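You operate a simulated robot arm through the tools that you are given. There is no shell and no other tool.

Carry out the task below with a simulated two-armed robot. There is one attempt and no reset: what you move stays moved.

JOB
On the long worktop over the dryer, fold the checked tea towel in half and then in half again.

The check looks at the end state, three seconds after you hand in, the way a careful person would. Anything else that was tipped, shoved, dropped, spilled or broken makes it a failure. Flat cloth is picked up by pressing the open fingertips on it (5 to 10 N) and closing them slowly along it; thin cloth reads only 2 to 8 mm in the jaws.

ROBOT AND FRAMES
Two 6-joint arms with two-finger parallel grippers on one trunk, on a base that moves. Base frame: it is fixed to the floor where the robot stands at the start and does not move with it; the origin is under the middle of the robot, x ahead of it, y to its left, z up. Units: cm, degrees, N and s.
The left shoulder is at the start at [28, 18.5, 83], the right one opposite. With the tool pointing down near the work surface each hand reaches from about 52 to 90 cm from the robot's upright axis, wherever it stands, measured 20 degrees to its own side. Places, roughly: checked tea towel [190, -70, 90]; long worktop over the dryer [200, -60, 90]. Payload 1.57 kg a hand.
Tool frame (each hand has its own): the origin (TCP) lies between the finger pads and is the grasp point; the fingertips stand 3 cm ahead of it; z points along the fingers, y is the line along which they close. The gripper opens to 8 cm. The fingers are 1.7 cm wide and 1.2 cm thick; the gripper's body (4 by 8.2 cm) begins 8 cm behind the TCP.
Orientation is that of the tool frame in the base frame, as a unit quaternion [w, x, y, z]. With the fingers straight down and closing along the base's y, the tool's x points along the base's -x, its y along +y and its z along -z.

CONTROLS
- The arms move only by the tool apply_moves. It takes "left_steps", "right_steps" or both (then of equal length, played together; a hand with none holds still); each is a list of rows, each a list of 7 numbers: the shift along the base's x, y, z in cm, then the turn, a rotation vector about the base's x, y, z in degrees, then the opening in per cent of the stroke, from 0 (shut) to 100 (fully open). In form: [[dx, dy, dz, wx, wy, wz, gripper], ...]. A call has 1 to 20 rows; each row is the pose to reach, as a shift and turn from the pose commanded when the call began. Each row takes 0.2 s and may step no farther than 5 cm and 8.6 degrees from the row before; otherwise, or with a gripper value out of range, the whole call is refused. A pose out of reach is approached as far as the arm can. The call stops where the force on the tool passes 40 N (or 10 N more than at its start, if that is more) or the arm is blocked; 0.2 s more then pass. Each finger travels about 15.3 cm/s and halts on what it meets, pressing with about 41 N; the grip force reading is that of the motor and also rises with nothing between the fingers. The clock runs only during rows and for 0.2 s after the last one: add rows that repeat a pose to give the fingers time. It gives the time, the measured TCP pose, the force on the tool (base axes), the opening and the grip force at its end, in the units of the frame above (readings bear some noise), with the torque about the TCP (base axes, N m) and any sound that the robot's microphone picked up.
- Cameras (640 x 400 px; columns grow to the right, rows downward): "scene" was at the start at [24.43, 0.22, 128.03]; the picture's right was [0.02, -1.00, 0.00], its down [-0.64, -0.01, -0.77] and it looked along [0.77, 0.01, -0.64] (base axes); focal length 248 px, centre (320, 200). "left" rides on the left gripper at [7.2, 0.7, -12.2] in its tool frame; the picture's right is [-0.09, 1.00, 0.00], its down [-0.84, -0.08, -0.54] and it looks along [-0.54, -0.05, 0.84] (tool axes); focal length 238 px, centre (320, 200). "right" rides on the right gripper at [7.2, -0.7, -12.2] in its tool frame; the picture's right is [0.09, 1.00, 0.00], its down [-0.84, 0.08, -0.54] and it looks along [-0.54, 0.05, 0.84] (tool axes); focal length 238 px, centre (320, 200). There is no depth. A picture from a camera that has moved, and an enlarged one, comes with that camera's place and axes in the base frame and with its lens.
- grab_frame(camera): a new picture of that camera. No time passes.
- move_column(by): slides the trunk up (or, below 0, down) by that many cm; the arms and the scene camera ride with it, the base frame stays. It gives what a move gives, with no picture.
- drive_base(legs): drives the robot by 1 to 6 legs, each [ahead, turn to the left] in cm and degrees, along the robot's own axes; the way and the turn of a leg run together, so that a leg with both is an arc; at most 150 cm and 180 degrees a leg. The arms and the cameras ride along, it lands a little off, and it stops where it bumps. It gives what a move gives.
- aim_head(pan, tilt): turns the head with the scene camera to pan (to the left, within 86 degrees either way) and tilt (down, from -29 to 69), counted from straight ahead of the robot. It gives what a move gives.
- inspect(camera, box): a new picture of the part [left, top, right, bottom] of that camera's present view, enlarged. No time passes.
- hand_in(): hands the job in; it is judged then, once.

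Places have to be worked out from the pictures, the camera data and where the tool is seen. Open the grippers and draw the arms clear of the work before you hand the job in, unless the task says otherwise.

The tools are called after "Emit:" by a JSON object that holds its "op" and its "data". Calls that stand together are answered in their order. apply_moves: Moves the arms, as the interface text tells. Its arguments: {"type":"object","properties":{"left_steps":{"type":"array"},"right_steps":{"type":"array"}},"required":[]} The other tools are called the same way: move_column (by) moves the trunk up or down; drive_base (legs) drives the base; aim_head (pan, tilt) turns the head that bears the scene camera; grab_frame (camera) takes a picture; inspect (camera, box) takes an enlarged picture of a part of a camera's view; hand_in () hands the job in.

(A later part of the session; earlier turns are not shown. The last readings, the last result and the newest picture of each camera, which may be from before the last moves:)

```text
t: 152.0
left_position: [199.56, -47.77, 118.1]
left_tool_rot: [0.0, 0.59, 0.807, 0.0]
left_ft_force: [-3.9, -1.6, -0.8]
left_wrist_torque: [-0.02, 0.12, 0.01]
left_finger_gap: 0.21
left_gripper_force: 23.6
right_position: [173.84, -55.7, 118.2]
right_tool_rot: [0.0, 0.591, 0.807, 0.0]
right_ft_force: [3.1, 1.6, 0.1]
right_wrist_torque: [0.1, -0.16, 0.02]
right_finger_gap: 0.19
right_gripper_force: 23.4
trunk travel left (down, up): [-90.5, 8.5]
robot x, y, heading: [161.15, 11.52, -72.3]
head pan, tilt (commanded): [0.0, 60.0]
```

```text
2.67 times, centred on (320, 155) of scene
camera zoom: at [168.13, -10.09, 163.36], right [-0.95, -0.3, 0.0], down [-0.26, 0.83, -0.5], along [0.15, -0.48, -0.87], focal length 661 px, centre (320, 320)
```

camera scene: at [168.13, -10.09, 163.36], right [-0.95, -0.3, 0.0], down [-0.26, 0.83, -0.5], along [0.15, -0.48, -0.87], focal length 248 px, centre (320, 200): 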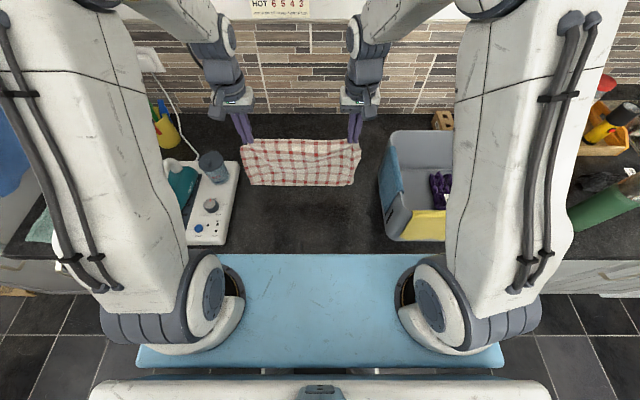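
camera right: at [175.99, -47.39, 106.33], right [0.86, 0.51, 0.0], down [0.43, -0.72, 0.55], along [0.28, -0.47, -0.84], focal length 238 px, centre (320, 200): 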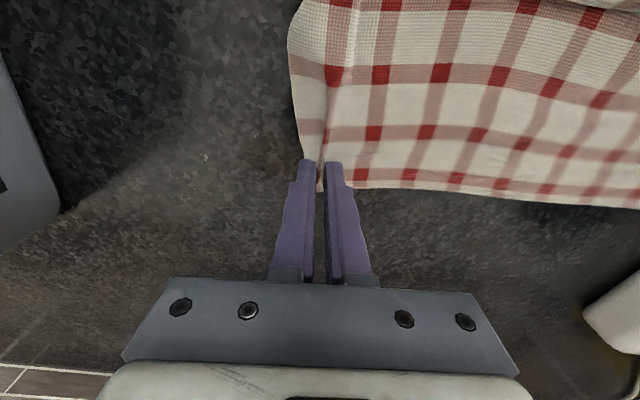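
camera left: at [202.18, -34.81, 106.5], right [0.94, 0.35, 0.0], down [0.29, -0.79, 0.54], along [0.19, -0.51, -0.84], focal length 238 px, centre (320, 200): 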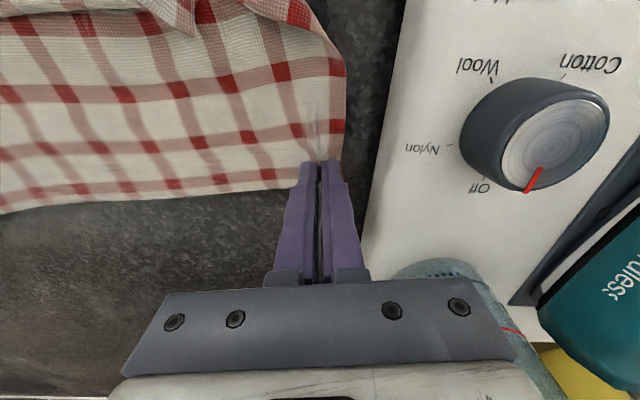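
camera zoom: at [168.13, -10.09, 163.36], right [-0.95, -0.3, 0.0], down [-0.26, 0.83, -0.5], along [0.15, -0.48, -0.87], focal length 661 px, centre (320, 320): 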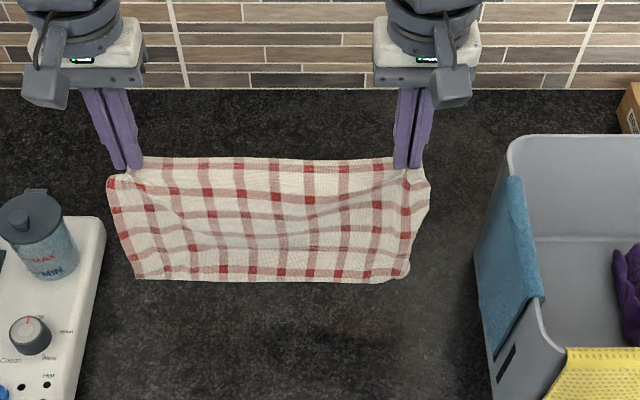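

The towel now hangs completely open from its back edge. I check the bottom edge and corners closely.

Emit:
{"op": "inspect", "data": {"camera": "scene", "box": [300, 135, 380, 195]}}

Emit:
{"op": "inspect", "data": {"camera": "scene", "box": [230, 135, 310, 195]}}

```text
6.67 times, centred on (340, 165) of scene
camera zoom: at [168.13, -10.09, 163.36], right [-0.95, -0.3, 0.0], down [-0.26, 0.83, -0.5], along [0.15, -0.48, -0.87], focal length 1652 px, centre (187, 433)
```

zoom: 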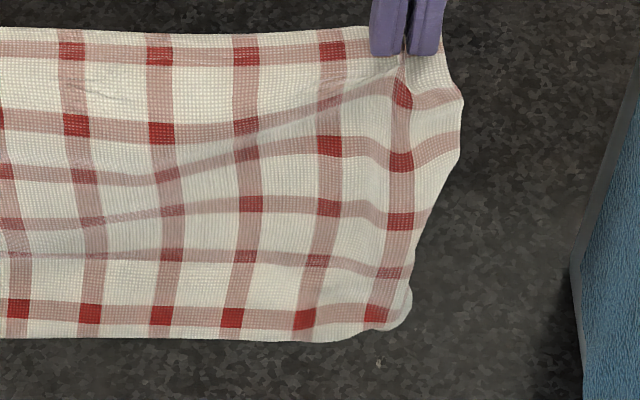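

```text
6.67 times, centred on (270, 165) of scene
camera zoom: at [168.13, -10.09, 163.36], right [-0.95, -0.3, 0.0], down [-0.26, 0.83, -0.5], along [0.15, -0.48, -0.87], focal length 1652 px, centre (653, 433)
```

zoom: 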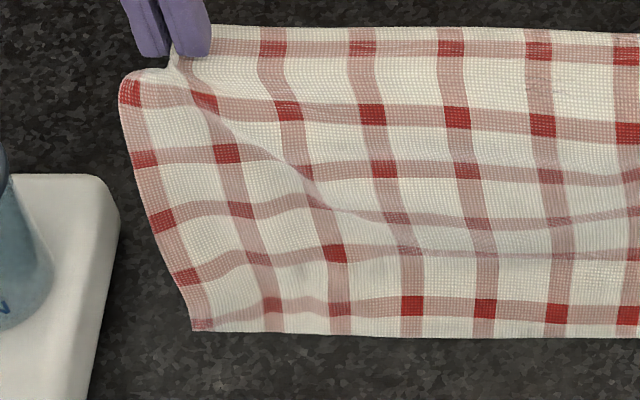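

The lower right corner is curled behind, so I raise the towel 6 cm while moving it forward to let the corner drop free.

Emit:
{"op": "apply_moves", "data": {"left_steps": [[0, 0, 2, 0, 0, 0, 0], [0, 0, 4, 0, 0, 0, 0], [0, 0, 6, 0, 0, 0, 0], [0.57, -1.81, 6, 0, 0, 0, 0], [1.15, -3.62, 6, 0, 0, 0, 0], [1.72, -5.44, 6, 0, 0, 0, 0], [2.3, -7.25, 6, 0, 0, 0, 0], [2.87, -9.06, 6, 0, 0, 0, 0], [2.87, -9.06, 6, 0, 0, 0, 0], [2.87, -9.06, 6, 0, 0, 0, 0]], "right_steps": [[0, 0, 2, 0, 0, 0, 0], [0, 0, 4, 0, 0, 0, 0], [0, 0, 6, 0, 0, 0, 0], [0.57, -1.81, 6, 0, 0, 0, 0], [1.15, -3.62, 6, 0, 0, 0, 0], [1.72, -5.44, 6, 0, 0, 0, 0], [2.3, -7.25, 6, 0, 0, 0, 0], [2.87, -9.06, 6, 0, 0, 0, 0], [2.87, -9.06, 6, 0, 0, 0, 0], [2.87, -9.06, 6, 0, 0, 0, 0]]}}

Emit:
{"op": "inspect", "data": {"camera": "scene", "box": [220, 80, 396, 190]}}

```text
t: 154.2
left_position: [202.51, -56.82, 124.02]
left_tool_rot: [0.0, 0.591, 0.807, 0.0]
left_ft_force: [-3.3, -1.1, -1.0]
left_wrist_torque: [-0.04, 0.09, 0.03]
left_finger_gap: 0.19
left_gripper_force: 24.1
right_position: [176.87, -64.83, 124.09]
right_tool_rot: [0.0, 0.59, 0.807, -0.001]
right_ft_force: [3.3, 1.4, -0.4]
right_wrist_torque: [0.03, -0.13, 0.01]
right_finger_gap: 0.18
right_gripper_force: 23.6
trunk travel left (down, up): [-90.5, 8.5]
robot x, y, heading: [161.12, 11.18, -72.6]
head pan, tilt (commanded): [0.0, 60.0]
```

```text
3.64 times, centred on (308, 135) of scene
camera zoom: at [168.14, -10.1, 163.36], right [-0.95, -0.3, 0.0], down [-0.26, 0.83, -0.5], along [0.15, -0.48, -0.87], focal length 901 px, centre (364, 436)
```

zoom: 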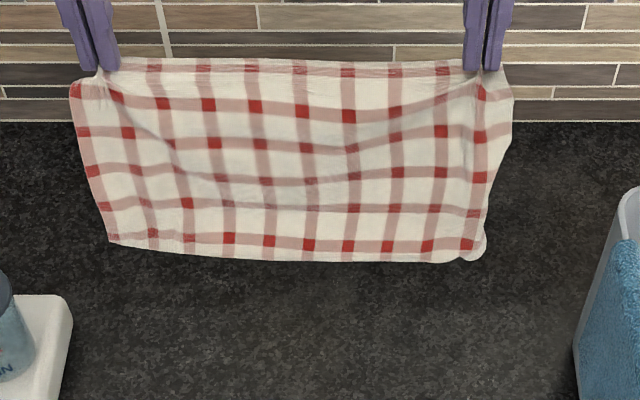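

The right lower corner is still curled. I give the towel a few brisk shakes.

Emit:
{"op": "apply_moves", "data": {"left_steps": [[0, 0, 3, 0, 0, 0, 0], [0, 0, -1.5, 0, 0, 0, 0], [0, 0, 3, 0, 0, 0, 0], [0, 0, -1.5, 0, 0, 0, 0], [-1.0, 3.2, 1, 0, 0, 0, 0], [0.3, -1.0, 1, 0, 0, 0, 0], [-1.0, 3.2, 1, 0, 0, 0, 0], [0.3, -1.0, 1, 0, 0, 0, 0], [0, 0, 0, 0, 0, 0, 0], [0, 0, 0, 0, 0, 0, 0], [0, 0, 0, 0, 0, 0, 0], [0, 0, 0, 0, 0, 0, 0]], "right_steps": [[0, 0, 3, 0, 0, 0, 0], [0, 0, -1.5, 0, 0, 0, 0], [0, 0, 3, 0, 0, 0, 0], [0, 0, -1.5, 0, 0, 0, 0], [-1.0, 3.2, 1, 0, 0, 0, 0], [0.3, -1.0, 1, 0, 0, 0, 0], [-1.0, 3.2, 1, 0, 0, 0, 0], [0.3, -1.0, 1, 0, 0, 0, 0], [0, 0, 0, 0, 0, 0, 0], [0, 0, 0, 0, 0, 0, 0], [0, 0, 0, 0, 0, 0, 0], [0, 0, 0, 0, 0, 0, 0]]}}

Emit:
{"op": "inspect", "data": {"camera": "scene", "box": [220, 80, 396, 190]}}

```text
t: 156.8
left_position: [202.42, -56.83, 124.11]
left_tool_rot: [0.0, 0.591, 0.807, 0.0]
left_ft_force: [-3.4, -0.9, -0.7]
left_wrist_torque: [-0.04, 0.05, 0.04]
left_finger_gap: 0.2
left_gripper_force: 23.7
right_position: [176.97, -64.82, 124.07]
right_tool_rot: [0.001, 0.59, 0.807, -0.001]
right_ft_force: [3.5, 0.8, -0.1]
right_wrist_torque: [0.03, -0.08, -0.01]
right_finger_gap: 0.16
right_gripper_force: 23.3
trunk travel left (down, up): [-90.5, 8.5]
robot x, y, heading: [161.0, 11.23, -72.4]
head pan, tilt (commanded): [0.0, 60.0]
```

```text
3.64 times, centred on (308, 135) of scene
camera zoom: at [168.16, -10.15, 163.35], right [-0.95, -0.3, 0.0], down [-0.26, 0.83, -0.5], along [0.15, -0.48, -0.87], focal length 901 px, centre (364, 436)
```

zoom: 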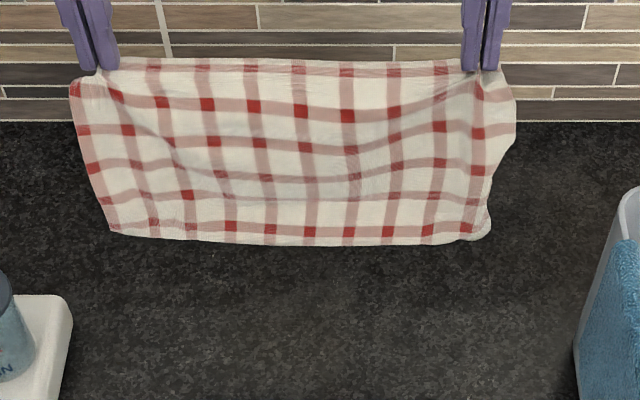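

I zoom to check whether the bottom hem hangs straight.

Emit:
{"op": "inspect", "data": {"camera": "scene", "box": [300, 90, 370, 150]}}

Emit:
{"op": "inspect", "data": {"camera": "scene", "box": [234, 90, 304, 150]}}

```text
6.67 times, centred on (335, 120) of scene
camera zoom: at [168.16, -10.15, 163.35], right [-0.95, -0.3, 0.0], down [-0.26, 0.83, -0.5], along [0.15, -0.48, -0.87], focal length 1652 px, centre (220, 733)
```

zoom: 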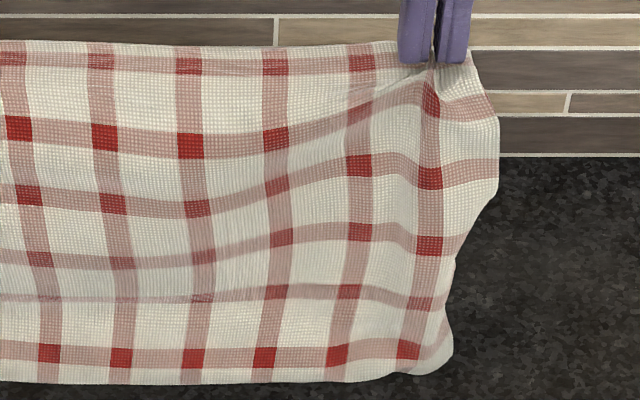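

```text
6.67 times, centred on (269, 120) of scene
camera zoom: at [168.16, -10.15, 163.35], right [-0.95, -0.3, 0.0], down [-0.26, 0.83, -0.5], along [0.15, -0.48, -0.87], focal length 1652 px, centre (660, 733)
```

zoom: 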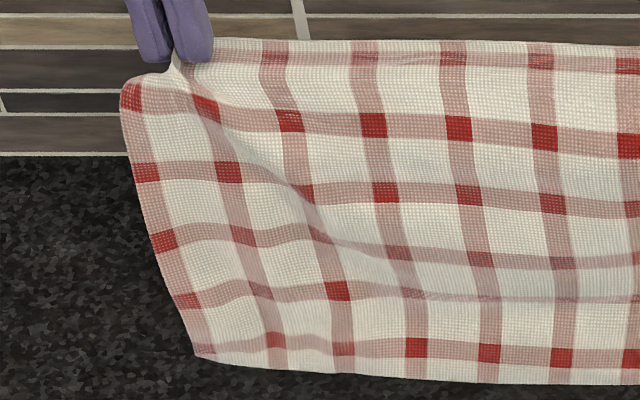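

The hem at the bottom (about 4 cm) is still folded up behind the towel. I try a stronger swing: back, then quickly forward with an abrupt reversal, so the hem flings open.

Emit:
{"op": "apply_moves", "data": {"left_steps": [[-1.36, 4.29, 0, 0, 0, 0, 0], [-2.72, 8.58, 0, 0, 0, 0, 0], [-3.93, 12.39, 0, 0, 0, 0, 0], [-3.93, 12.39, 0, 0, 0, 0, 0], [-2.48, 7.82, 0, 0, 0, 0, 0], [-1.03, 3.24, 0, 0, 0, 0, 0], [0.42, -1.33, 0, 0, 0, 0, 0], [-1.03, 3.24, 0, 0, 0, 0, 0], [-2.48, 7.82, 0, 0, 0, 0, 0], [-1.03, 3.24, 0, 0, 0, 0, 0], [0.42, -1.33, 0, 0, 0, 0, 0], [-1.03, 3.24, 0, 0, 0, 0, 0], [-2.48, 7.82, 0, 0, 0, 0, 0], [-2.48, 7.82, 0, 0, 0, 0, 0], [-2.48, 7.82, 0, 0, 0, 0, 0], [-2.48, 7.82, 0, 0, 0, 0, 0]], "right_steps": [[-1.36, 4.29, 0, 0, 0, 0, 0], [-2.72, 8.58, 0, 0, 0, 0, 0], [-3.93, 12.39, 0, 0, 0, 0, 0], [-3.93, 12.39, 0, 0, 0, 0, 0], [-2.48, 7.82, 0, 0, 0, 0, 0], [-1.03, 3.24, 0, 0, 0, 0, 0], [0.42, -1.33, 0, 0, 0, 0, 0], [-1.03, 3.24, 0, 0, 0, 0, 0], [-2.48, 7.82, 0, 0, 0, 0, 0], [-1.03, 3.24, 0, 0, 0, 0, 0], [0.42, -1.33, 0, 0, 0, 0, 0], [-1.03, 3.24, 0, 0, 0, 0, 0], [-2.48, 7.82, 0, 0, 0, 0, 0], [-2.48, 7.82, 0, 0, 0, 0, 0], [-2.48, 7.82, 0, 0, 0, 0, 0], [-2.48, 7.82, 0, 0, 0, 0, 0]]}}

Emit:
{"op": "inspect", "data": {"camera": "scene", "box": [220, 90, 396, 200]}}

```text
t: 160.2
left_position: [200.05, -48.98, 123.78]
left_tool_rot: [0.0, 0.591, 0.807, -0.001]
left_ft_force: [-5.5, -2.0, 0.6]
left_wrist_torque: [-0.09, 0.16, 0.03]
left_finger_gap: 0.21
left_gripper_force: 23.7
right_position: [174.21, -56.91, 124.14]
right_tool_rot: [0.001, 0.59, 0.807, -0.001]
right_ft_force: [5.4, 1.5, 0.1]
right_wrist_torque: [0.03, -0.17, -0.02]
right_finger_gap: 0.2
right_gripper_force: 23.2
trunk travel left (down, up): [-90.5, 8.5]
robot x, y, heading: [161.44, 11.1, -72.5]
head pan, tilt (commanded): [0.0, 60.0]
```

```text
3.64 times, centred on (308, 145) of scene
camera zoom: at [168.14, -10.09, 163.36], right [-0.95, -0.3, 0.0], down [-0.26, 0.83, -0.5], along [0.15, -0.48, -0.87], focal length 901 px, centre (364, 400)
```

zoom: 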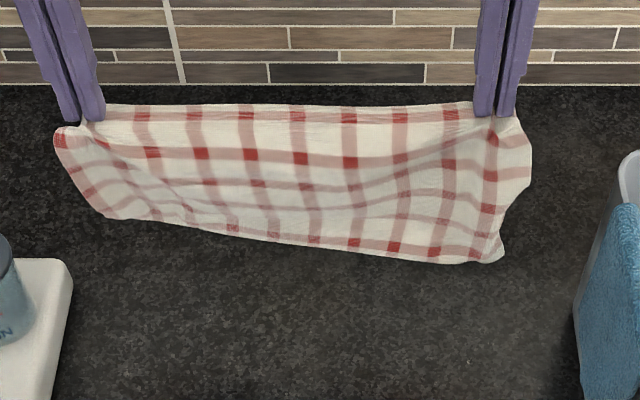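

It's still swinging. I let it settle and look again.

Emit:
{"op": "apply_moves", "data": {"left_steps": [[0, 0, 0, 0, 0, 0, 0], [0, 0, 0, 0, 0, 0, 0], [0, 0, 0, 0, 0, 0, 0], [0, 0, 0, 0, 0, 0, 0], [0, 0, 0, 0, 0, 0, 0], [0, 0, 0, 0, 0, 0, 0]]}}

Emit:
{"op": "inspect", "data": {"camera": "scene", "box": [220, 90, 396, 200]}}

Emit:
{"op": "inspect", "data": {"camera": "scene", "box": [290, 110, 370, 170]}}

```text
t: 161.6
left_position: [199.95, -48.95, 123.71]
left_tool_rot: [0.0, 0.591, 0.807, 0.0]
left_ft_force: [-5.8, -2.1, 0.0]
left_wrist_torque: [-0.09, 0.19, 0.06]
left_finger_gap: 0.23
left_gripper_force: 24.0
right_position: [174.22, -57.12, 124.2]
right_tool_rot: [0.0, 0.591, 0.807, -0.001]
right_ft_force: [4.5, 0.9, 0.0]
right_wrist_torque: [0.06, -0.17, -0.04]
right_finger_gap: 0.21
right_gripper_force: 23.5
trunk travel left (down, up): [-90.5, 8.5]
robot x, y, heading: [161.2, 11.26, -72.5]
head pan, tilt (commanded): [0.0, 60.0]
```

```text
3.64 times, centred on (308, 145) of scene
camera zoom: at [168.15, -10.12, 163.35], right [-0.95, -0.3, 0.0], down [-0.26, 0.83, -0.5], along [0.15, -0.48, -0.87], focal length 901 px, centre (364, 400)
```

zoom: 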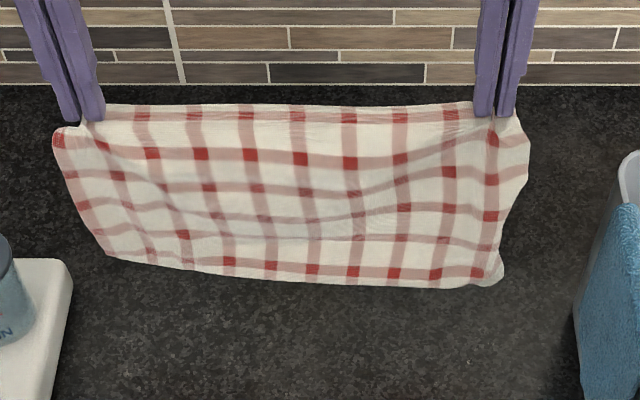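

```text
6.67 times, centred on (330, 140) of scene
camera zoom: at [168.15, -10.12, 163.35], right [-0.95, -0.3, 0.0], down [-0.26, 0.83, -0.5], along [0.15, -0.48, -0.87], focal length 1652 px, centre (253, 600)
```

zoom: 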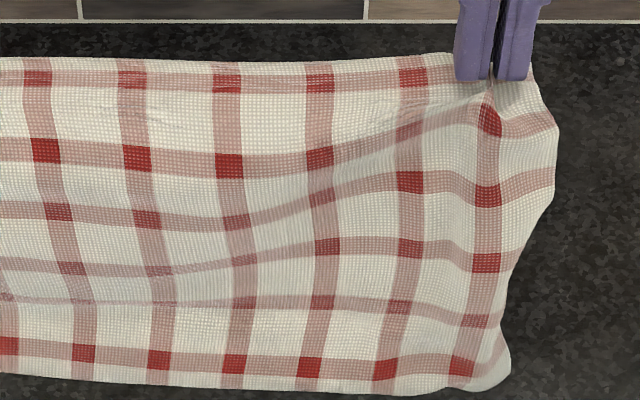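

The bottom hem still seems curled away. As it may simply lie flat when it touches the worktop, I move forward again and lower until it just touches, then look.

Emit:
{"op": "apply_moves", "data": {"left_steps": [[0.63, -1.98, 0, 0, 0, 0, 0], [1.25, -3.96, 0, 0, 0, 0, 0], [1.88, -5.93, 0, 0, 0, 0, 0], [2.5, -7.9, 0, 0, 0, 0, 0], [2.5, -7.9, -1.5, 0, 0, 0, 0], [2.5, -7.9, -3, 0, 0, 0, 0], [2.5, -7.9, -4.5, 0, 0, 0, 0], [2.5, -7.9, -6, 0, 0, 0, 0], [2.5, -7.9, -7.5, 0, 0, 0, 0], [2.5, -7.9, -8.5, 0, 0, 0, 0], [2.5, -7.9, -8.5, 0, 0, 0, 0], [2.5, -7.9, -8.5, 0, 0, 0, 0]], "right_steps": [[0.63, -1.98, 0, 0, 0, 0, 0], [1.25, -3.96, 0, 0, 0, 0, 0], [1.88, -5.93, 0, 0, 0, 0, 0], [2.5, -7.9, 0, 0, 0, 0, 0], [2.5, -7.9, -1.5, 0, 0, 0, 0], [2.5, -7.9, -3, 0, 0, 0, 0], [2.5, -7.9, -4.5, 0, 0, 0, 0], [2.5, -7.9, -6, 0, 0, 0, 0], [2.5, -7.9, -7.5, 0, 0, 0, 0], [2.5, -7.9, -8.5, 0, 0, 0, 0], [2.5, -7.9, -8.5, 0, 0, 0, 0], [2.5, -7.9, -8.5, 0, 0, 0, 0]]}}

Emit:
{"op": "inspect", "data": {"camera": "scene", "box": [220, 80, 396, 190]}}

Emit:
{"op": "grab_frame", "data": {"camera": "left"}}

Emit:
{"op": "grab_frame", "data": {"camera": "right"}}

```text
t: 164.2
left_position: [202.45, -56.86, 115.69]
left_tool_rot: [0.001, 0.591, 0.807, 0.0]
left_ft_force: [-3.4, -1.1, 0.6]
left_wrist_torque: [0.0, 0.07, 0.05]
left_finger_gap: 0.2
left_gripper_force: 23.7
right_position: [176.9, -64.96, 115.73]
right_tool_rot: [0.001, 0.59, 0.807, 0.0]
right_ft_force: [3.6, 1.2, 0.3]
right_wrist_torque: [0.02, -0.13, 0.02]
right_finger_gap: 0.18
right_gripper_force: 23.7
trunk travel left (down, up): [-90.5, 8.5]
robot x, y, heading: [161.27, 11.25, -72.3]
head pan, tilt (commanded): [0.0, 60.0]
```

```text
3.64 times, centred on (308, 135) of scene
camera zoom: at [168.14, -10.11, 163.35], right [-0.95, -0.3, 0.0], down [-0.26, 0.83, -0.5], along [0.15, -0.48, -0.87], focal length 901 px, centre (364, 436)
```

zoom: 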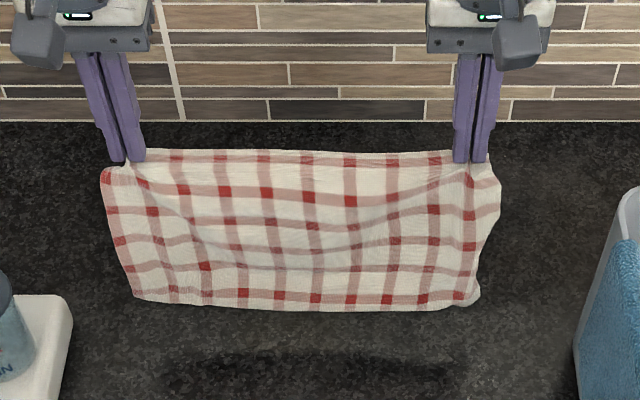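

```text
taken
camera left: at [201.08, -49.79, 127.92], right [0.98, 0.21, 0.0], down [0.18, -0.82, 0.54], along [0.12, -0.53, -0.84], focal length 238 px, centre (320, 200)
```

left: 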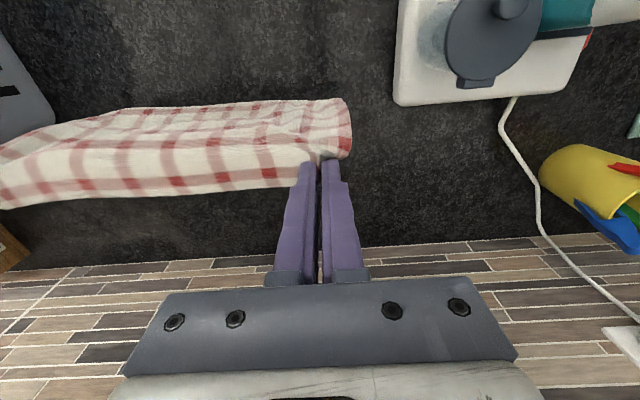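

```text
taken
camera right: at [174.01, -58.13, 127.81], right [0.92, 0.39, 0.0], down [0.33, -0.77, 0.54], along [0.21, -0.5, -0.84], focal length 238 px, centre (320, 200)
```

right: 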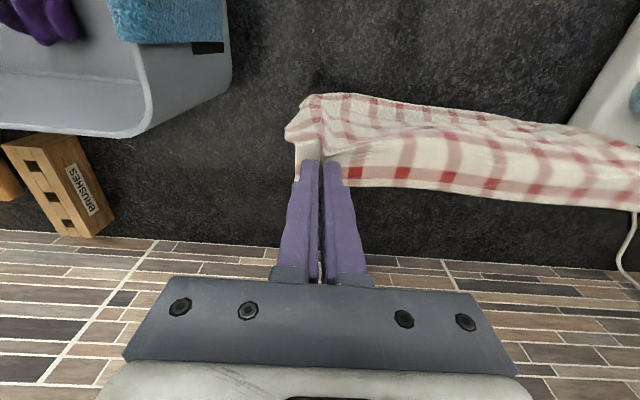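

The bottom is about 2.7 cm above the worktop. I lower to touch and then lean back and down 4 cm to start laying it, and look at the hem.

Emit:
{"op": "apply_moves", "data": {"left_steps": [[0, 0, -1.4, 0, 0, 0, 0], [0, 0, -2.7, 0, 0, 0, 0], [-0.45, 1.43, -3.5, 0, 0, 0, 0], [-0.91, 2.86, -4.5, 0, 0, 0, 0], [-1.36, 4.29, -5.5, 0, 0, 0, 0], [-1.66, 5.24, -6.5, 0, 0, 0, 0], [-1.66, 5.24, -6.5, 0, 0, 0, 0]], "right_steps": [[0, 0, -1.4, 0, 0, 0, 0], [0, 0, -2.7, 0, 0, 0, 0], [-0.45, 1.43, -3.5, 0, 0, 0, 0], [-0.91, 2.86, -4.5, 0, 0, 0, 0], [-1.36, 4.29, -5.5, 0, 0, 0, 0], [-1.66, 5.24, -6.5, 0, 0, 0, 0], [-1.66, 5.24, -6.5, 0, 0, 0, 0]]}}

Emit:
{"op": "inspect", "data": {"camera": "scene", "box": [220, 90, 396, 200]}}

Emit:
{"op": "grab_frame", "data": {"camera": "left"}}

Emit:
{"op": "grab_frame", "data": {"camera": "right"}}

```text
t: 165.8
left_position: [200.77, -51.7, 108.98]
left_tool_rot: [0.0, 0.59, 0.807, -0.001]
left_ft_force: [-4.1, -1.9, -0.3]
left_wrist_torque: [-0.05, 0.13, 0.07]
left_finger_gap: 0.25
left_gripper_force: 24.0
right_position: [175.26, -59.73, 108.99]
right_tool_rot: [0.001, 0.591, 0.807, -0.001]
right_ft_force: [2.3, 1.4, 0.7]
right_wrist_torque: [0.04, -0.16, 0.05]
right_finger_gap: 0.19
right_gripper_force: 23.9
trunk travel left (down, up): [-90.5, 8.5]
robot x, y, heading: [161.18, 11.27, -72.4]
head pan, tilt (commanded): [0.0, 60.0]
```

```text
3.64 times, centred on (308, 145) of scene
camera zoom: at [168.15, -10.12, 163.35], right [-0.95, -0.3, 0.0], down [-0.26, 0.83, -0.5], along [0.15, -0.48, -0.87], focal length 901 px, centre (364, 400)
```

zoom: 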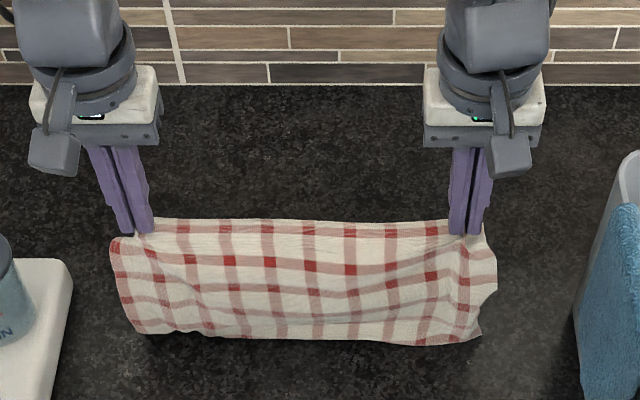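

```text
taken
camera left: at [199.49, -44.64, 121.42], right [0.98, 0.21, 0.0], down [0.18, -0.82, 0.54], along [0.12, -0.53, -0.84], focal length 238 px, centre (320, 200)
```

left: 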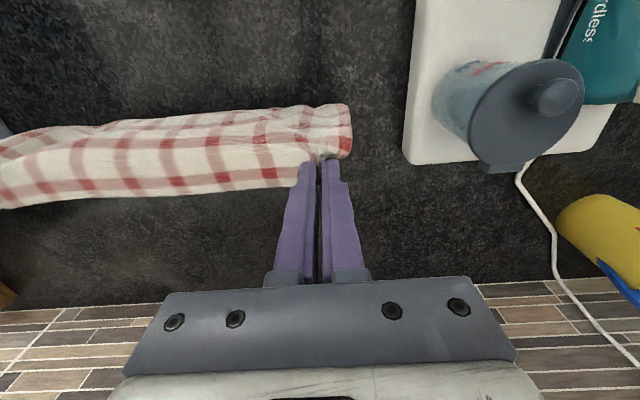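

```text
taken
camera right: at [172.41, -53.02, 121.2], right [0.92, 0.39, 0.0], down [0.33, -0.77, 0.54], along [0.21, -0.5, -0.84], focal length 238 px, centre (320, 200)
```

right: 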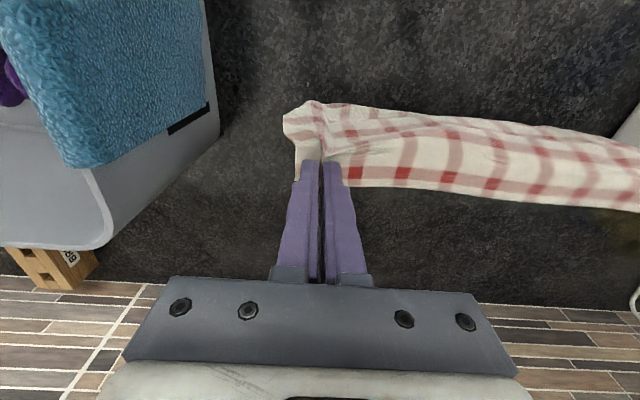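

The lower part is being laid out behind the sheet, out of view but with nothing odd showing. I continue back and down until half of the towel (about 11.7 cm) still hangs.

Emit:
{"op": "apply_moves", "data": {"left_steps": [[-0.24, 0.76, -0.7, 0, 0, 0, 0], [-0.48, 1.53, -1.4, 0, 0, 0, 0], [-0.73, 2.29, -2.1, 0, 0, 0, 0], [-0.97, 3.05, -2.8, 0, 0, 0, 0], [-1.21, 3.81, -3.5, 0, 0, 0, 0], [-1.36, 4.29, -4.0, 0, 0, 0, 0], [-1.36, 4.29, -4.0, 0, 0, 0, 0]], "right_steps": [[-0.24, 0.76, -0.7, 0, 0, 0, 0], [-0.48, 1.53, -1.4, 0, 0, 0, 0], [-0.73, 2.29, -2.1, 0, 0, 0, 0], [-0.97, 3.05, -2.8, 0, 0, 0, 0], [-1.21, 3.81, -3.5, 0, 0, 0, 0], [-1.36, 4.29, -4.0, 0, 0, 0, 0], [-1.36, 4.29, -4.0, 0, 0, 0, 0]]}}

Emit:
{"op": "inspect", "data": {"camera": "scene", "box": [220, 90, 396, 200]}}

Emit:
{"op": "grab_frame", "data": {"camera": "left"}}

Emit:
{"op": "grab_frame", "data": {"camera": "right"}}

```text
t: 167.4
left_position: [199.31, -47.33, 105.01]
left_tool_rot: [0.0, 0.59, 0.807, 0.0]
left_ft_force: [-4.5, -1.3, -0.3]
left_wrist_torque: [-0.05, 0.16, 0.04]
left_finger_gap: 0.24
left_gripper_force: 23.7
right_position: [173.84, -55.48, 105.14]
right_tool_rot: [0.0, 0.591, 0.807, -0.001]
right_ft_force: [4.2, 1.8, 0.8]
right_wrist_torque: [0.02, -0.08, 0.01]
right_finger_gap: 0.2
right_gripper_force: 23.3
trunk travel left (down, up): [-90.5, 8.5]
robot x, y, heading: [161.3, 11.57, -72.2]
head pan, tilt (commanded): [0.0, 60.0]
```

```text
3.64 times, centred on (308, 145) of scene
camera zoom: at [168.15, -10.12, 163.35], right [-0.95, -0.3, 0.0], down [-0.26, 0.83, -0.5], along [0.15, -0.48, -0.87], focal length 901 px, centre (364, 400)
```

zoom: 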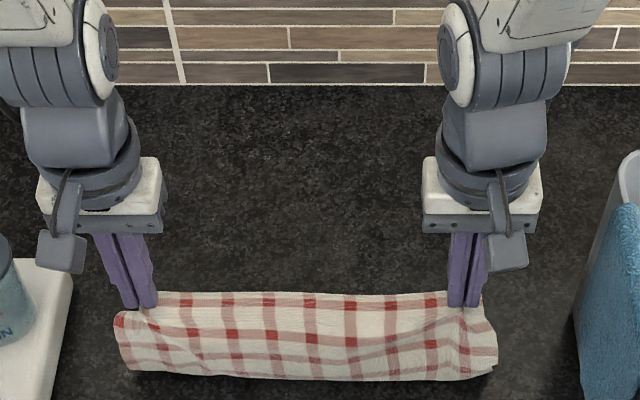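

```text
taken
camera left: at [198.07, -40.23, 117.39], right [0.98, 0.21, 0.0], down [0.18, -0.82, 0.54], along [0.12, -0.53, -0.84], focal length 238 px, centre (320, 200)
```

left: 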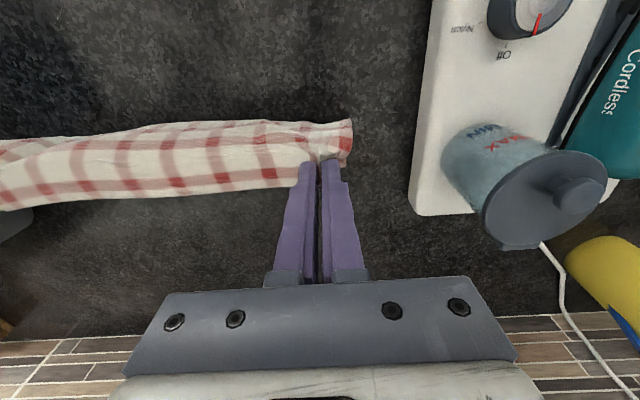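

```text
taken
camera right: at [171.04, -48.73, 117.3], right [0.92, 0.39, 0.0], down [0.33, -0.77, 0.54], along [0.21, -0.5, -0.84], focal length 238 px, centre (320, 200)
```

right: 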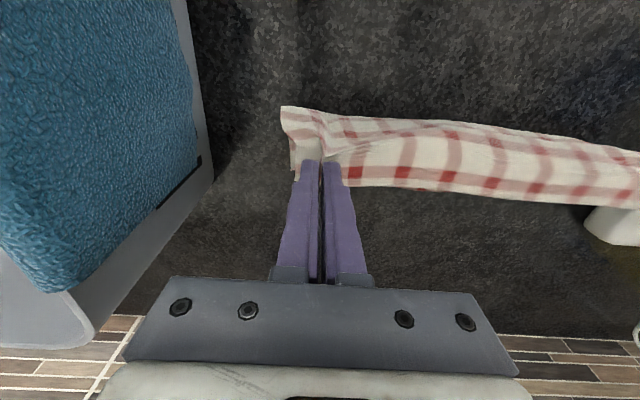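

The laid part doesn't show where I expected, so its edge may have slid. I lean the sheet toward me to view the laid portion behind it.

Emit:
{"op": "apply_moves", "data": {"left_steps": [[-0.6, 1.9, 0, 0, 0, 0, 0], [-1.2, 3.8, 0, 0, 0, 0, 0], [-1.8, 5.7, -0.5, 0, 0, 0, 0], [-2.4, 7.6, -1.5, 0, 0, 0, 0], [-2.4, 7.6, -1.5, 0, 0, 0, 0]], "right_steps": [[-0.6, 1.9, 0, 0, 0, 0, 0], [-1.2, 3.8, 0, 0, 0, 0, 0], [-1.8, 5.7, -0.5, 0, 0, 0, 0], [-2.4, 7.6, -1.5, 0, 0, 0, 0], [-2.4, 7.6, -1.5, 0, 0, 0, 0]]}}

Emit:
{"op": "inspect", "data": {"camera": "scene", "box": [220, 110, 396, 220]}}

Emit:
{"op": "grab_frame", "data": {"camera": "left"}}

Emit:
{"op": "grab_frame", "data": {"camera": "right"}}

```text
t: 168.6
left_position: [197.18, -39.73, 103.6]
left_tool_rot: [0.0, 0.591, 0.807, 0.0]
left_ft_force: [-4.5, -2.2, -0.5]
left_wrist_torque: [-0.06, 0.15, 0.08]
left_finger_gap: 0.26
left_gripper_force: 23.0
right_position: [171.42, -47.85, 103.52]
right_tool_rot: [0.001, 0.59, 0.807, 0.0]
right_ft_force: [5.2, 2.5, 0.1]
right_wrist_torque: [0.09, -0.15, 0.0]
right_finger_gap: 0.19
right_gripper_force: 22.7
trunk travel left (down, up): [-90.5, 8.5]
robot x, y, heading: [161.35, 11.54, -72.6]
head pan, tilt (commanded): [0.0, 60.0]
```

```text
3.64 times, centred on (308, 165) of scene
camera zoom: at [168.15, -10.12, 163.36], right [-0.95, -0.3, 0.0], down [-0.26, 0.83, -0.5], along [0.15, -0.48, -0.87], focal length 901 px, centre (364, 327)
```

zoom: 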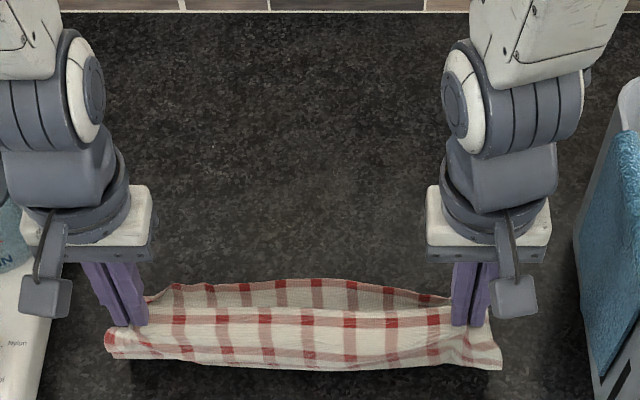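

```text
taken
camera left: at [195.76, -32.71, 115.93], right [0.98, 0.21, 0.0], down [0.18, -0.82, 0.54], along [0.12, -0.53, -0.84], focal length 238 px, centre (320, 200)
```

left: 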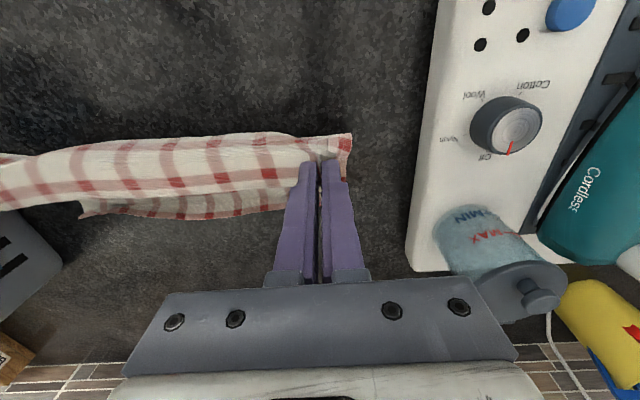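

```text
taken
camera right: at [168.61, -41.21, 115.83], right [0.92, 0.39, 0.0], down [0.33, -0.77, 0.54], along [0.21, -0.5, -0.84], focal length 238 px, centre (320, 200)
```

right: 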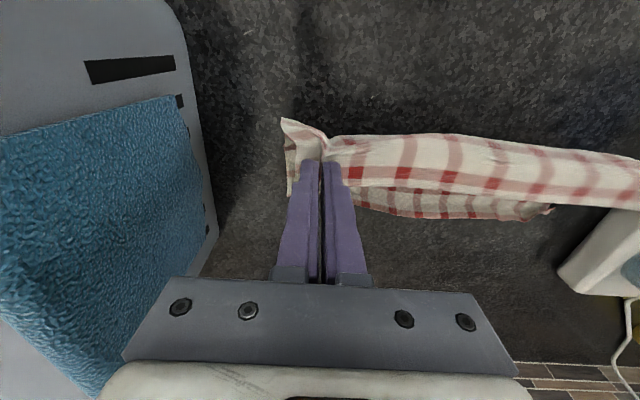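

The far hem has opened flat and lies at about 67–69 ahead, with roughly half the towel still hanging. That's ideal, so I carry the held edge forward and down onto the hem.

Emit:
{"op": "apply_moves", "data": {"left_steps": [[0.42, -1.33, 0, 0, 0, 0, 0], [0.97, -3.05, -0.5, 0, 0, 0, 0], [1.48, -4.67, -1.7, 0, 0, 0, 0], [1.84, -5.81, -3.3, 0, 0, 0, 0], [2.12, -6.67, -5.0, 0, 0, 0, 0], [2.27, -7.15, -6.8, 0, 0, 0, 0], [2.3, -7.24, -8.0, 0, 0, 0, 0], [2.3, -7.24, -8.0, 0, 0, 0, 0]], "right_steps": [[0.42, -1.33, 0, 0, 0, 0, 0], [0.97, -3.05, -0.5, 0, 0, 0, 0], [1.48, -4.67, -1.7, 0, 0, 0, 0], [1.84, -5.81, -3.3, 0, 0, 0, 0], [2.12, -6.67, -5.0, 0, 0, 0, 0], [2.27, -7.15, -6.8, 0, 0, 0, 0], [2.3, -7.24, -8.0, 0, 0, 0, 0], [2.3, -7.24, -8.0, 0, 0, 0, 0]]}}

Emit:
{"op": "inspect", "data": {"camera": "scene", "box": [220, 110, 396, 220]}}

Emit:
{"op": "grab_frame", "data": {"camera": "left"}}

Emit:
{"op": "grab_frame", "data": {"camera": "right"}}

```text
t: 170.4
left_position: [199.26, -47.15, 95.65]
left_tool_rot: [0.001, 0.591, 0.807, 0.0]
left_ft_force: [-2.7, -0.8, -0.7]
left_wrist_torque: [-0.03, 0.11, 0.07]
left_finger_gap: 0.21
left_gripper_force: 23.7
right_position: [173.69, -55.05, 95.65]
right_tool_rot: [0.001, 0.59, 0.807, 0.0]
right_ft_force: [4.1, 1.1, -0.5]
right_wrist_torque: [0.08, -0.08, 0.05]
right_finger_gap: 0.19
right_gripper_force: 23.6
trunk travel left (down, up): [-90.5, 8.5]
robot x, y, heading: [161.45, 11.53, -72.3]
head pan, tilt (commanded): [0.0, 60.0]
```

```text
3.64 times, centred on (308, 165) of scene
camera zoom: at [168.15, -10.13, 163.35], right [-0.95, -0.3, 0.0], down [-0.26, 0.83, -0.5], along [0.15, -0.48, -0.87], focal length 901 px, centre (364, 327)
```

zoom: 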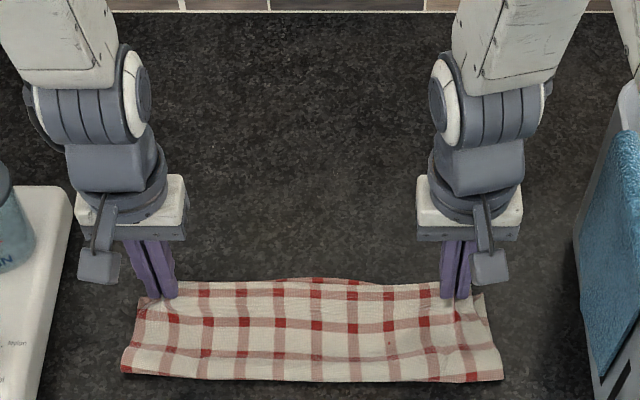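

```text
taken
camera left: at [197.91, -39.98, 107.91], right [0.98, 0.21, 0.0], down [0.18, -0.82, 0.54], along [0.12, -0.53, -0.84], focal length 238 px, centre (320, 200)
```

left: 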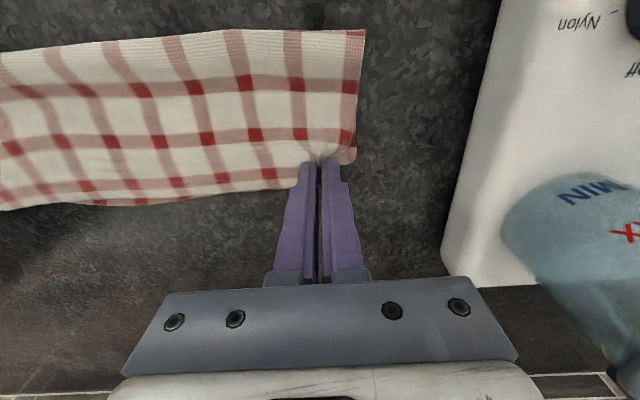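

```text
taken
camera right: at [170.88, -48.39, 107.82], right [0.92, 0.39, 0.0], down [0.33, -0.77, 0.54], along [0.21, -0.5, -0.84], focal length 238 px, centre (320, 200)
```

right: 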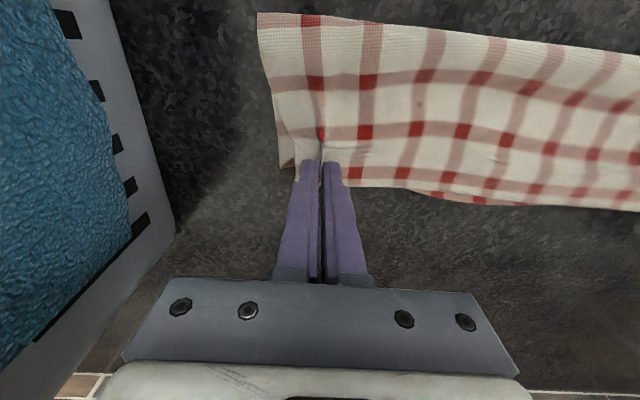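

The fold looks good: the held edge lies on the hem with no flaps. I lower the last bit and release gently.

Emit:
{"op": "apply_moves", "data": {"left_steps": [[0.06, -0.19, -0.4, 0, 0, 0, 0], [0.1, -0.3, -0.8, 0, 0, 0, 0], [0.1, -0.3, -0.8, 0, 0, 0, 4], [0.1, -0.3, -0.8, 0, 0, 0, 8], [0.1, -0.3, -0.8, 0, 0, 0, 14], [0.1, -0.3, -0.8, 0, 0, 0, 20], [0.1, -0.3, -0.8, 0, 0, 0, 26], [0.1, -0.3, 0.5, 0, 0, 0, 26], [0.1, -0.3, 2.5, 0, 0, 0, 26], [0.1, -0.3, 6, 0, 0, 0, 26]], "right_steps": [[0.06, -0.19, -0.4, 0, 0, 0, 0], [0.1, -0.3, -0.8, 0, 0, 0, 0], [0.1, -0.3, -0.8, 0, 0, 0, 4], [0.1, -0.3, -0.8, 0, 0, 0, 8], [0.1, -0.3, -0.8, 0, 0, 0, 14], [0.1, -0.3, -0.8, 0, 0, 0, 20], [0.1, -0.3, -0.8, 0, 0, 0, 26], [0.1, -0.3, 0.5, 0, 0, 0, 26], [0.1, -0.3, 2.5, 0, 0, 0, 26], [0.1, -0.3, 6, 0, 0, 0, 26]]}}

Emit:
{"op": "inspect", "data": {"camera": "scene", "box": [220, 110, 396, 220]}}

Emit:
{"op": "grab_frame", "data": {"camera": "left"}}

Emit:
{"op": "grab_frame", "data": {"camera": "right"}}

```text
t: 172.6
left_position: [199.5, -47.23, 101.57]
left_tool_rot: [-0.001, 0.591, 0.807, 0.001]
left_ft_force: [0.4, 0.7, -0.1]
left_wrist_torque: [-0.02, 0.0, 0.01]
left_finger_gap: 2.08
left_gripper_force: 0.1
right_position: [173.68, -55.32, 101.47]
right_tool_rot: [0.0, 0.591, 0.807, 0.0]
right_ft_force: [-1.0, 0.6, 0.3]
right_wrist_torque: [-0.02, 0.03, 0.0]
right_finger_gap: 2.08
right_gripper_force: 0.0
trunk travel left (down, up): [-90.5, 8.5]
robot x, y, heading: [161.26, 11.22, -72.3]
head pan, tilt (commanded): [0.0, 60.0]
```

```text
3.64 times, centred on (308, 165) of scene
camera zoom: at [168.15, -10.14, 163.35], right [-0.95, -0.3, 0.0], down [-0.26, 0.83, -0.5], along [0.15, -0.48, -0.87], focal length 901 px, centre (364, 327)
```

zoom: 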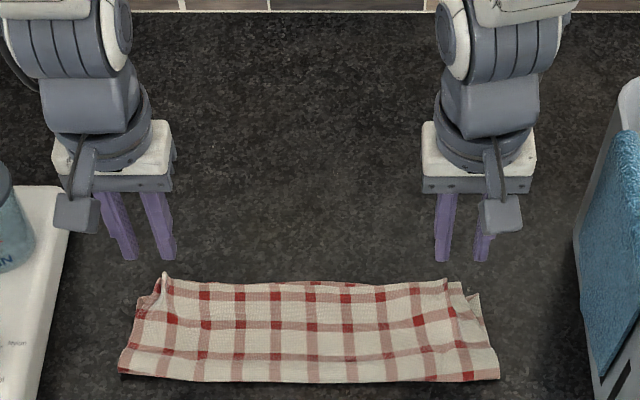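

```text
taken
camera left: at [198.05, -40.26, 113.79], right [0.98, 0.21, 0.0], down [0.18, -0.82, 0.54], along [0.12, -0.53, -0.84], focal length 238 px, centre (320, 200)
```

left: 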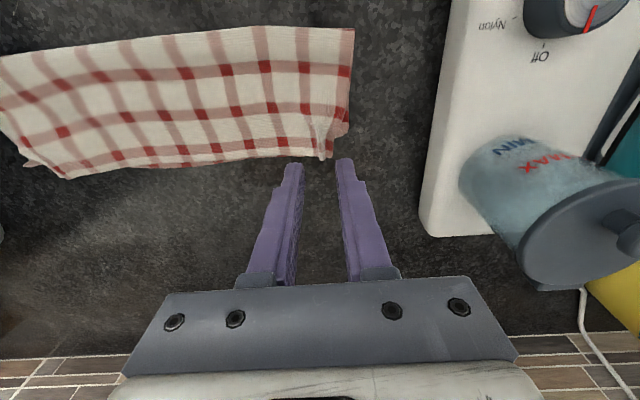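

```text
taken
camera right: at [170.86, -48.59, 113.73], right [0.92, 0.39, 0.0], down [0.33, -0.77, 0.54], along [0.21, -0.5, -0.84], focal length 238 px, centre (320, 200)
```

right: 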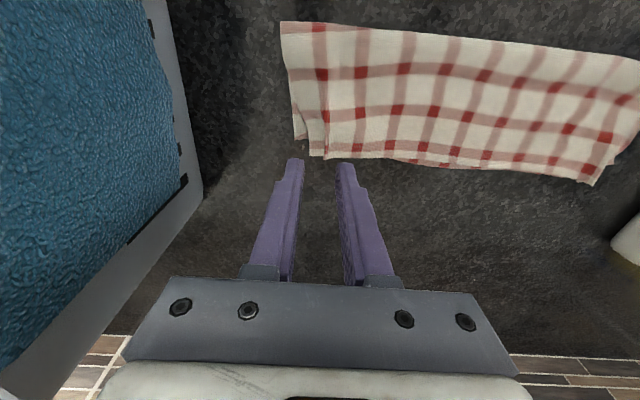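

A proper half fold. I zoom in on the far corners where small pinch ridges remain.

Emit:
{"op": "inspect", "data": {"camera": "scene", "box": [248, 178, 304, 218]}}

Emit:
{"op": "inspect", "data": {"camera": "scene", "box": [308, 178, 364, 218]}}

```text
10.00 times, centred on (276, 198) of scene
camera zoom: at [168.15, -10.14, 163.35], right [-0.95, -0.3, 0.0], down [-0.26, 0.83, -0.5], along [0.15, -0.48, -0.87], focal length 2477 px, centre (760, 220)
```

zoom: 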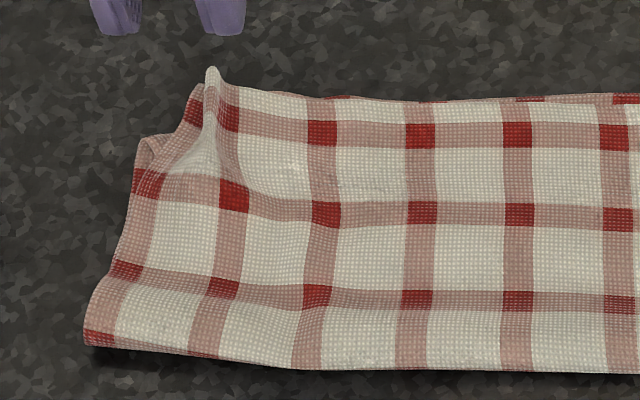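

```text
10.00 times, centred on (336, 198) of scene
camera zoom: at [168.15, -10.14, 163.35], right [-0.95, -0.3, 0.0], down [-0.26, 0.83, -0.5], along [0.15, -0.48, -0.87], focal length 2477 px, centre (160, 220)
```

zoom: 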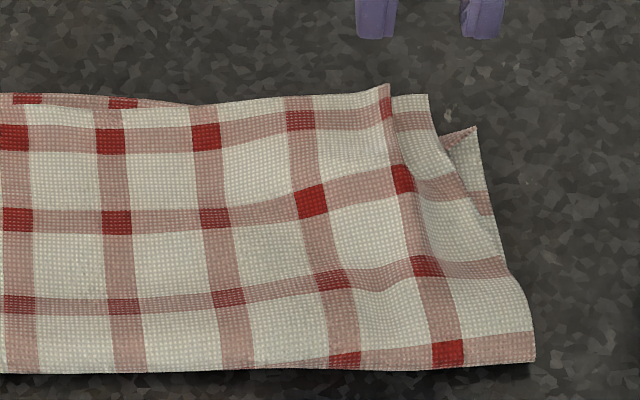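

Half fold achieved; only the pinched far corners are drawn in about 1.7 cm. I'll smooth them by pressing lightly with closed fingertips just outside each ridge and sliding both hands outward.

Emit:
{"op": "apply_moves", "data": {"left_steps": [[0.6, 0.2, 0, 0, 0, 0, 10], [1.24, 0.4, 0, 0, 0, 0, 0], [1.24, 0.4, -2, 0, 0, 0, 0], [1.24, 0.4, -4, 0, 0, 0, 0], [1.24, 0.4, -6, 0, 0, 0, 0], [1.24, 0.4, -6.7, 0, 0, 0, 0], [1.24, 0.4, -7.0, 0, 0, 0, 0], [1.24, 0.4, -7.0, 0, 0, 0, 0]], "right_steps": [[-0.5, -0.2, 0, 0, 0, 0, 10], [-1.0, -0.5, 0, 0, 0, 0, 0], [-1.0, -0.5, -2, 0, 0, 0, 0], [-1.0, -0.5, -4, 0, 0, 0, 0], [-1.0, -0.5, -6, 0, 0, 0, 0], [-1.0, -0.5, -6.6, 0, 0, 0, 0], [-1.0, -0.5, -6.9, 0, 0, 0, 0], [-1.0, -0.5, -6.9, 0, 0, 0, 0]]}}

Emit:
{"op": "inspect", "data": {"camera": "scene", "box": [220, 130, 396, 240]}}

```text
t: 174.4
left_position: [200.63, -46.93, 94.47]
left_tool_rot: [0.0, 0.591, 0.807, -0.001]
left_ft_force: [1.0, 0.3, 0.5]
left_wrist_torque: [0.01, 0.01, -0.02]
left_finger_gap: 0.0
left_gripper_force: 21.7
right_position: [172.87, -55.88, 94.66]
right_tool_rot: [0.001, 0.591, 0.807, 0.0]
right_ft_force: [-0.4, 0.0, 0.6]
right_wrist_torque: [-0.01, 0.01, 0.02]
right_finger_gap: 0.01
right_gripper_force: 21.1
trunk travel left (down, up): [-90.5, 8.5]
robot x, y, heading: [161.39, 11.19, -72.5]
head pan, tilt (commanded): [0.0, 60.0]
```

```text
3.64 times, centred on (308, 185) of scene
camera zoom: at [168.15, -10.12, 163.35], right [-0.95, -0.3, 0.0], down [-0.26, 0.83, -0.5], along [0.15, -0.48, -0.87], focal length 901 px, centre (364, 254)
```

zoom: 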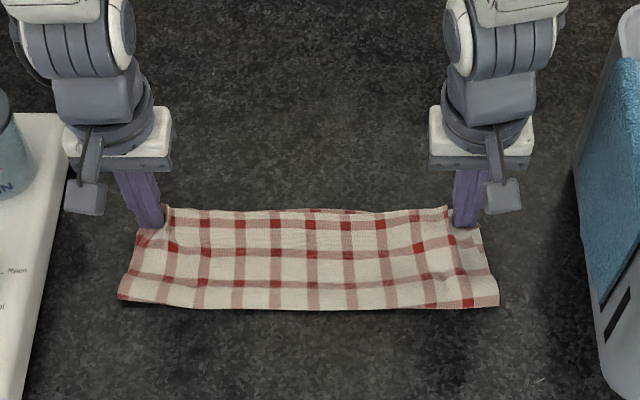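

The fingertips are just outside the ridges. I press lightly and slide both outward 2 cm.

Emit:
{"op": "apply_moves", "data": {"left_steps": [[0, 0, -0.15, 0, 0, 0, 0], [0, 0, -0.28, 0, 0, 0, 0], [0.3, 0.1, -0.28, 0, 0, 0, 0], [0.6, 0.2, -0.28, 0, 0, 0, 0], [0.95, 0.3, -0.28, 0, 0, 0, 0], [1.3, 0.4, -0.28, 0, 0, 0, 0], [1.6, 0.5, -0.28, 0, 0, 0, 0], [1.91, 0.6, -0.28, 0, 0, 0, 0]], "right_steps": [[0, 0, -0.25, 0, 0, 0, 0], [0, 0, -0.45, 0, 0, 0, 0], [-0.3, -0.1, -0.45, 0, 0, 0, 0], [-0.6, -0.2, -0.45, 0, 0, 0, 0], [-0.95, -0.3, -0.45, 0, 0, 0, 0], [-1.3, -0.4, -0.45, 0, 0, 0, 0], [-1.6, -0.5, -0.45, 0, 0, 0, 0], [-1.91, -0.6, -0.45, 0, 0, 0, 0]]}}

Emit:
{"op": "inspect", "data": {"camera": "scene", "box": [220, 130, 396, 240]}}

```text
t: 176.2
left_position: [202.65, -46.31, 94.26]
left_tool_rot: [0.0, 0.591, 0.807, 0.001]
left_ft_force: [-3.1, -2.8, 7.1]
left_wrist_torque: [-0.05, 0.16, 0.0]
left_finger_gap: 0.01
left_gripper_force: 21.1
right_position: [170.86, -56.51, 94.29]
right_tool_rot: [0.001, 0.59, 0.807, -0.001]
right_ft_force: [2.1, 0.1, 4.3]
right_wrist_torque: [0.03, -0.03, 0.0]
right_finger_gap: 0.01
right_gripper_force: 20.7
trunk travel left (down, up): [-90.5, 8.5]
robot x, y, heading: [161.38, 11.63, -72.6]
head pan, tilt (commanded): [0.0, 60.0]
```

```text
3.64 times, centred on (308, 185) of scene
camera zoom: at [168.12, -10.09, 163.37], right [-0.95, -0.3, 0.0], down [-0.26, 0.83, -0.5], along [0.15, -0.48, -0.87], focal length 901 px, centre (364, 254)
```

zoom: 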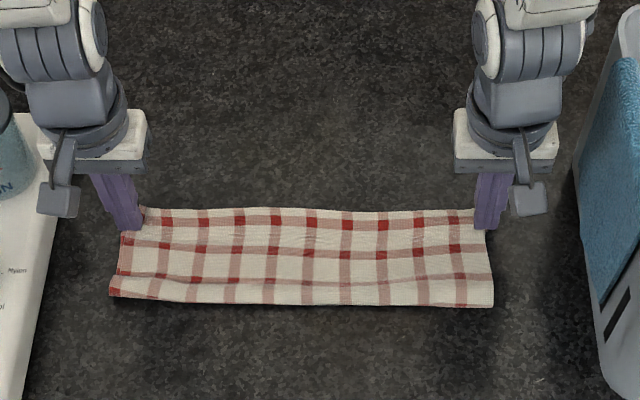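

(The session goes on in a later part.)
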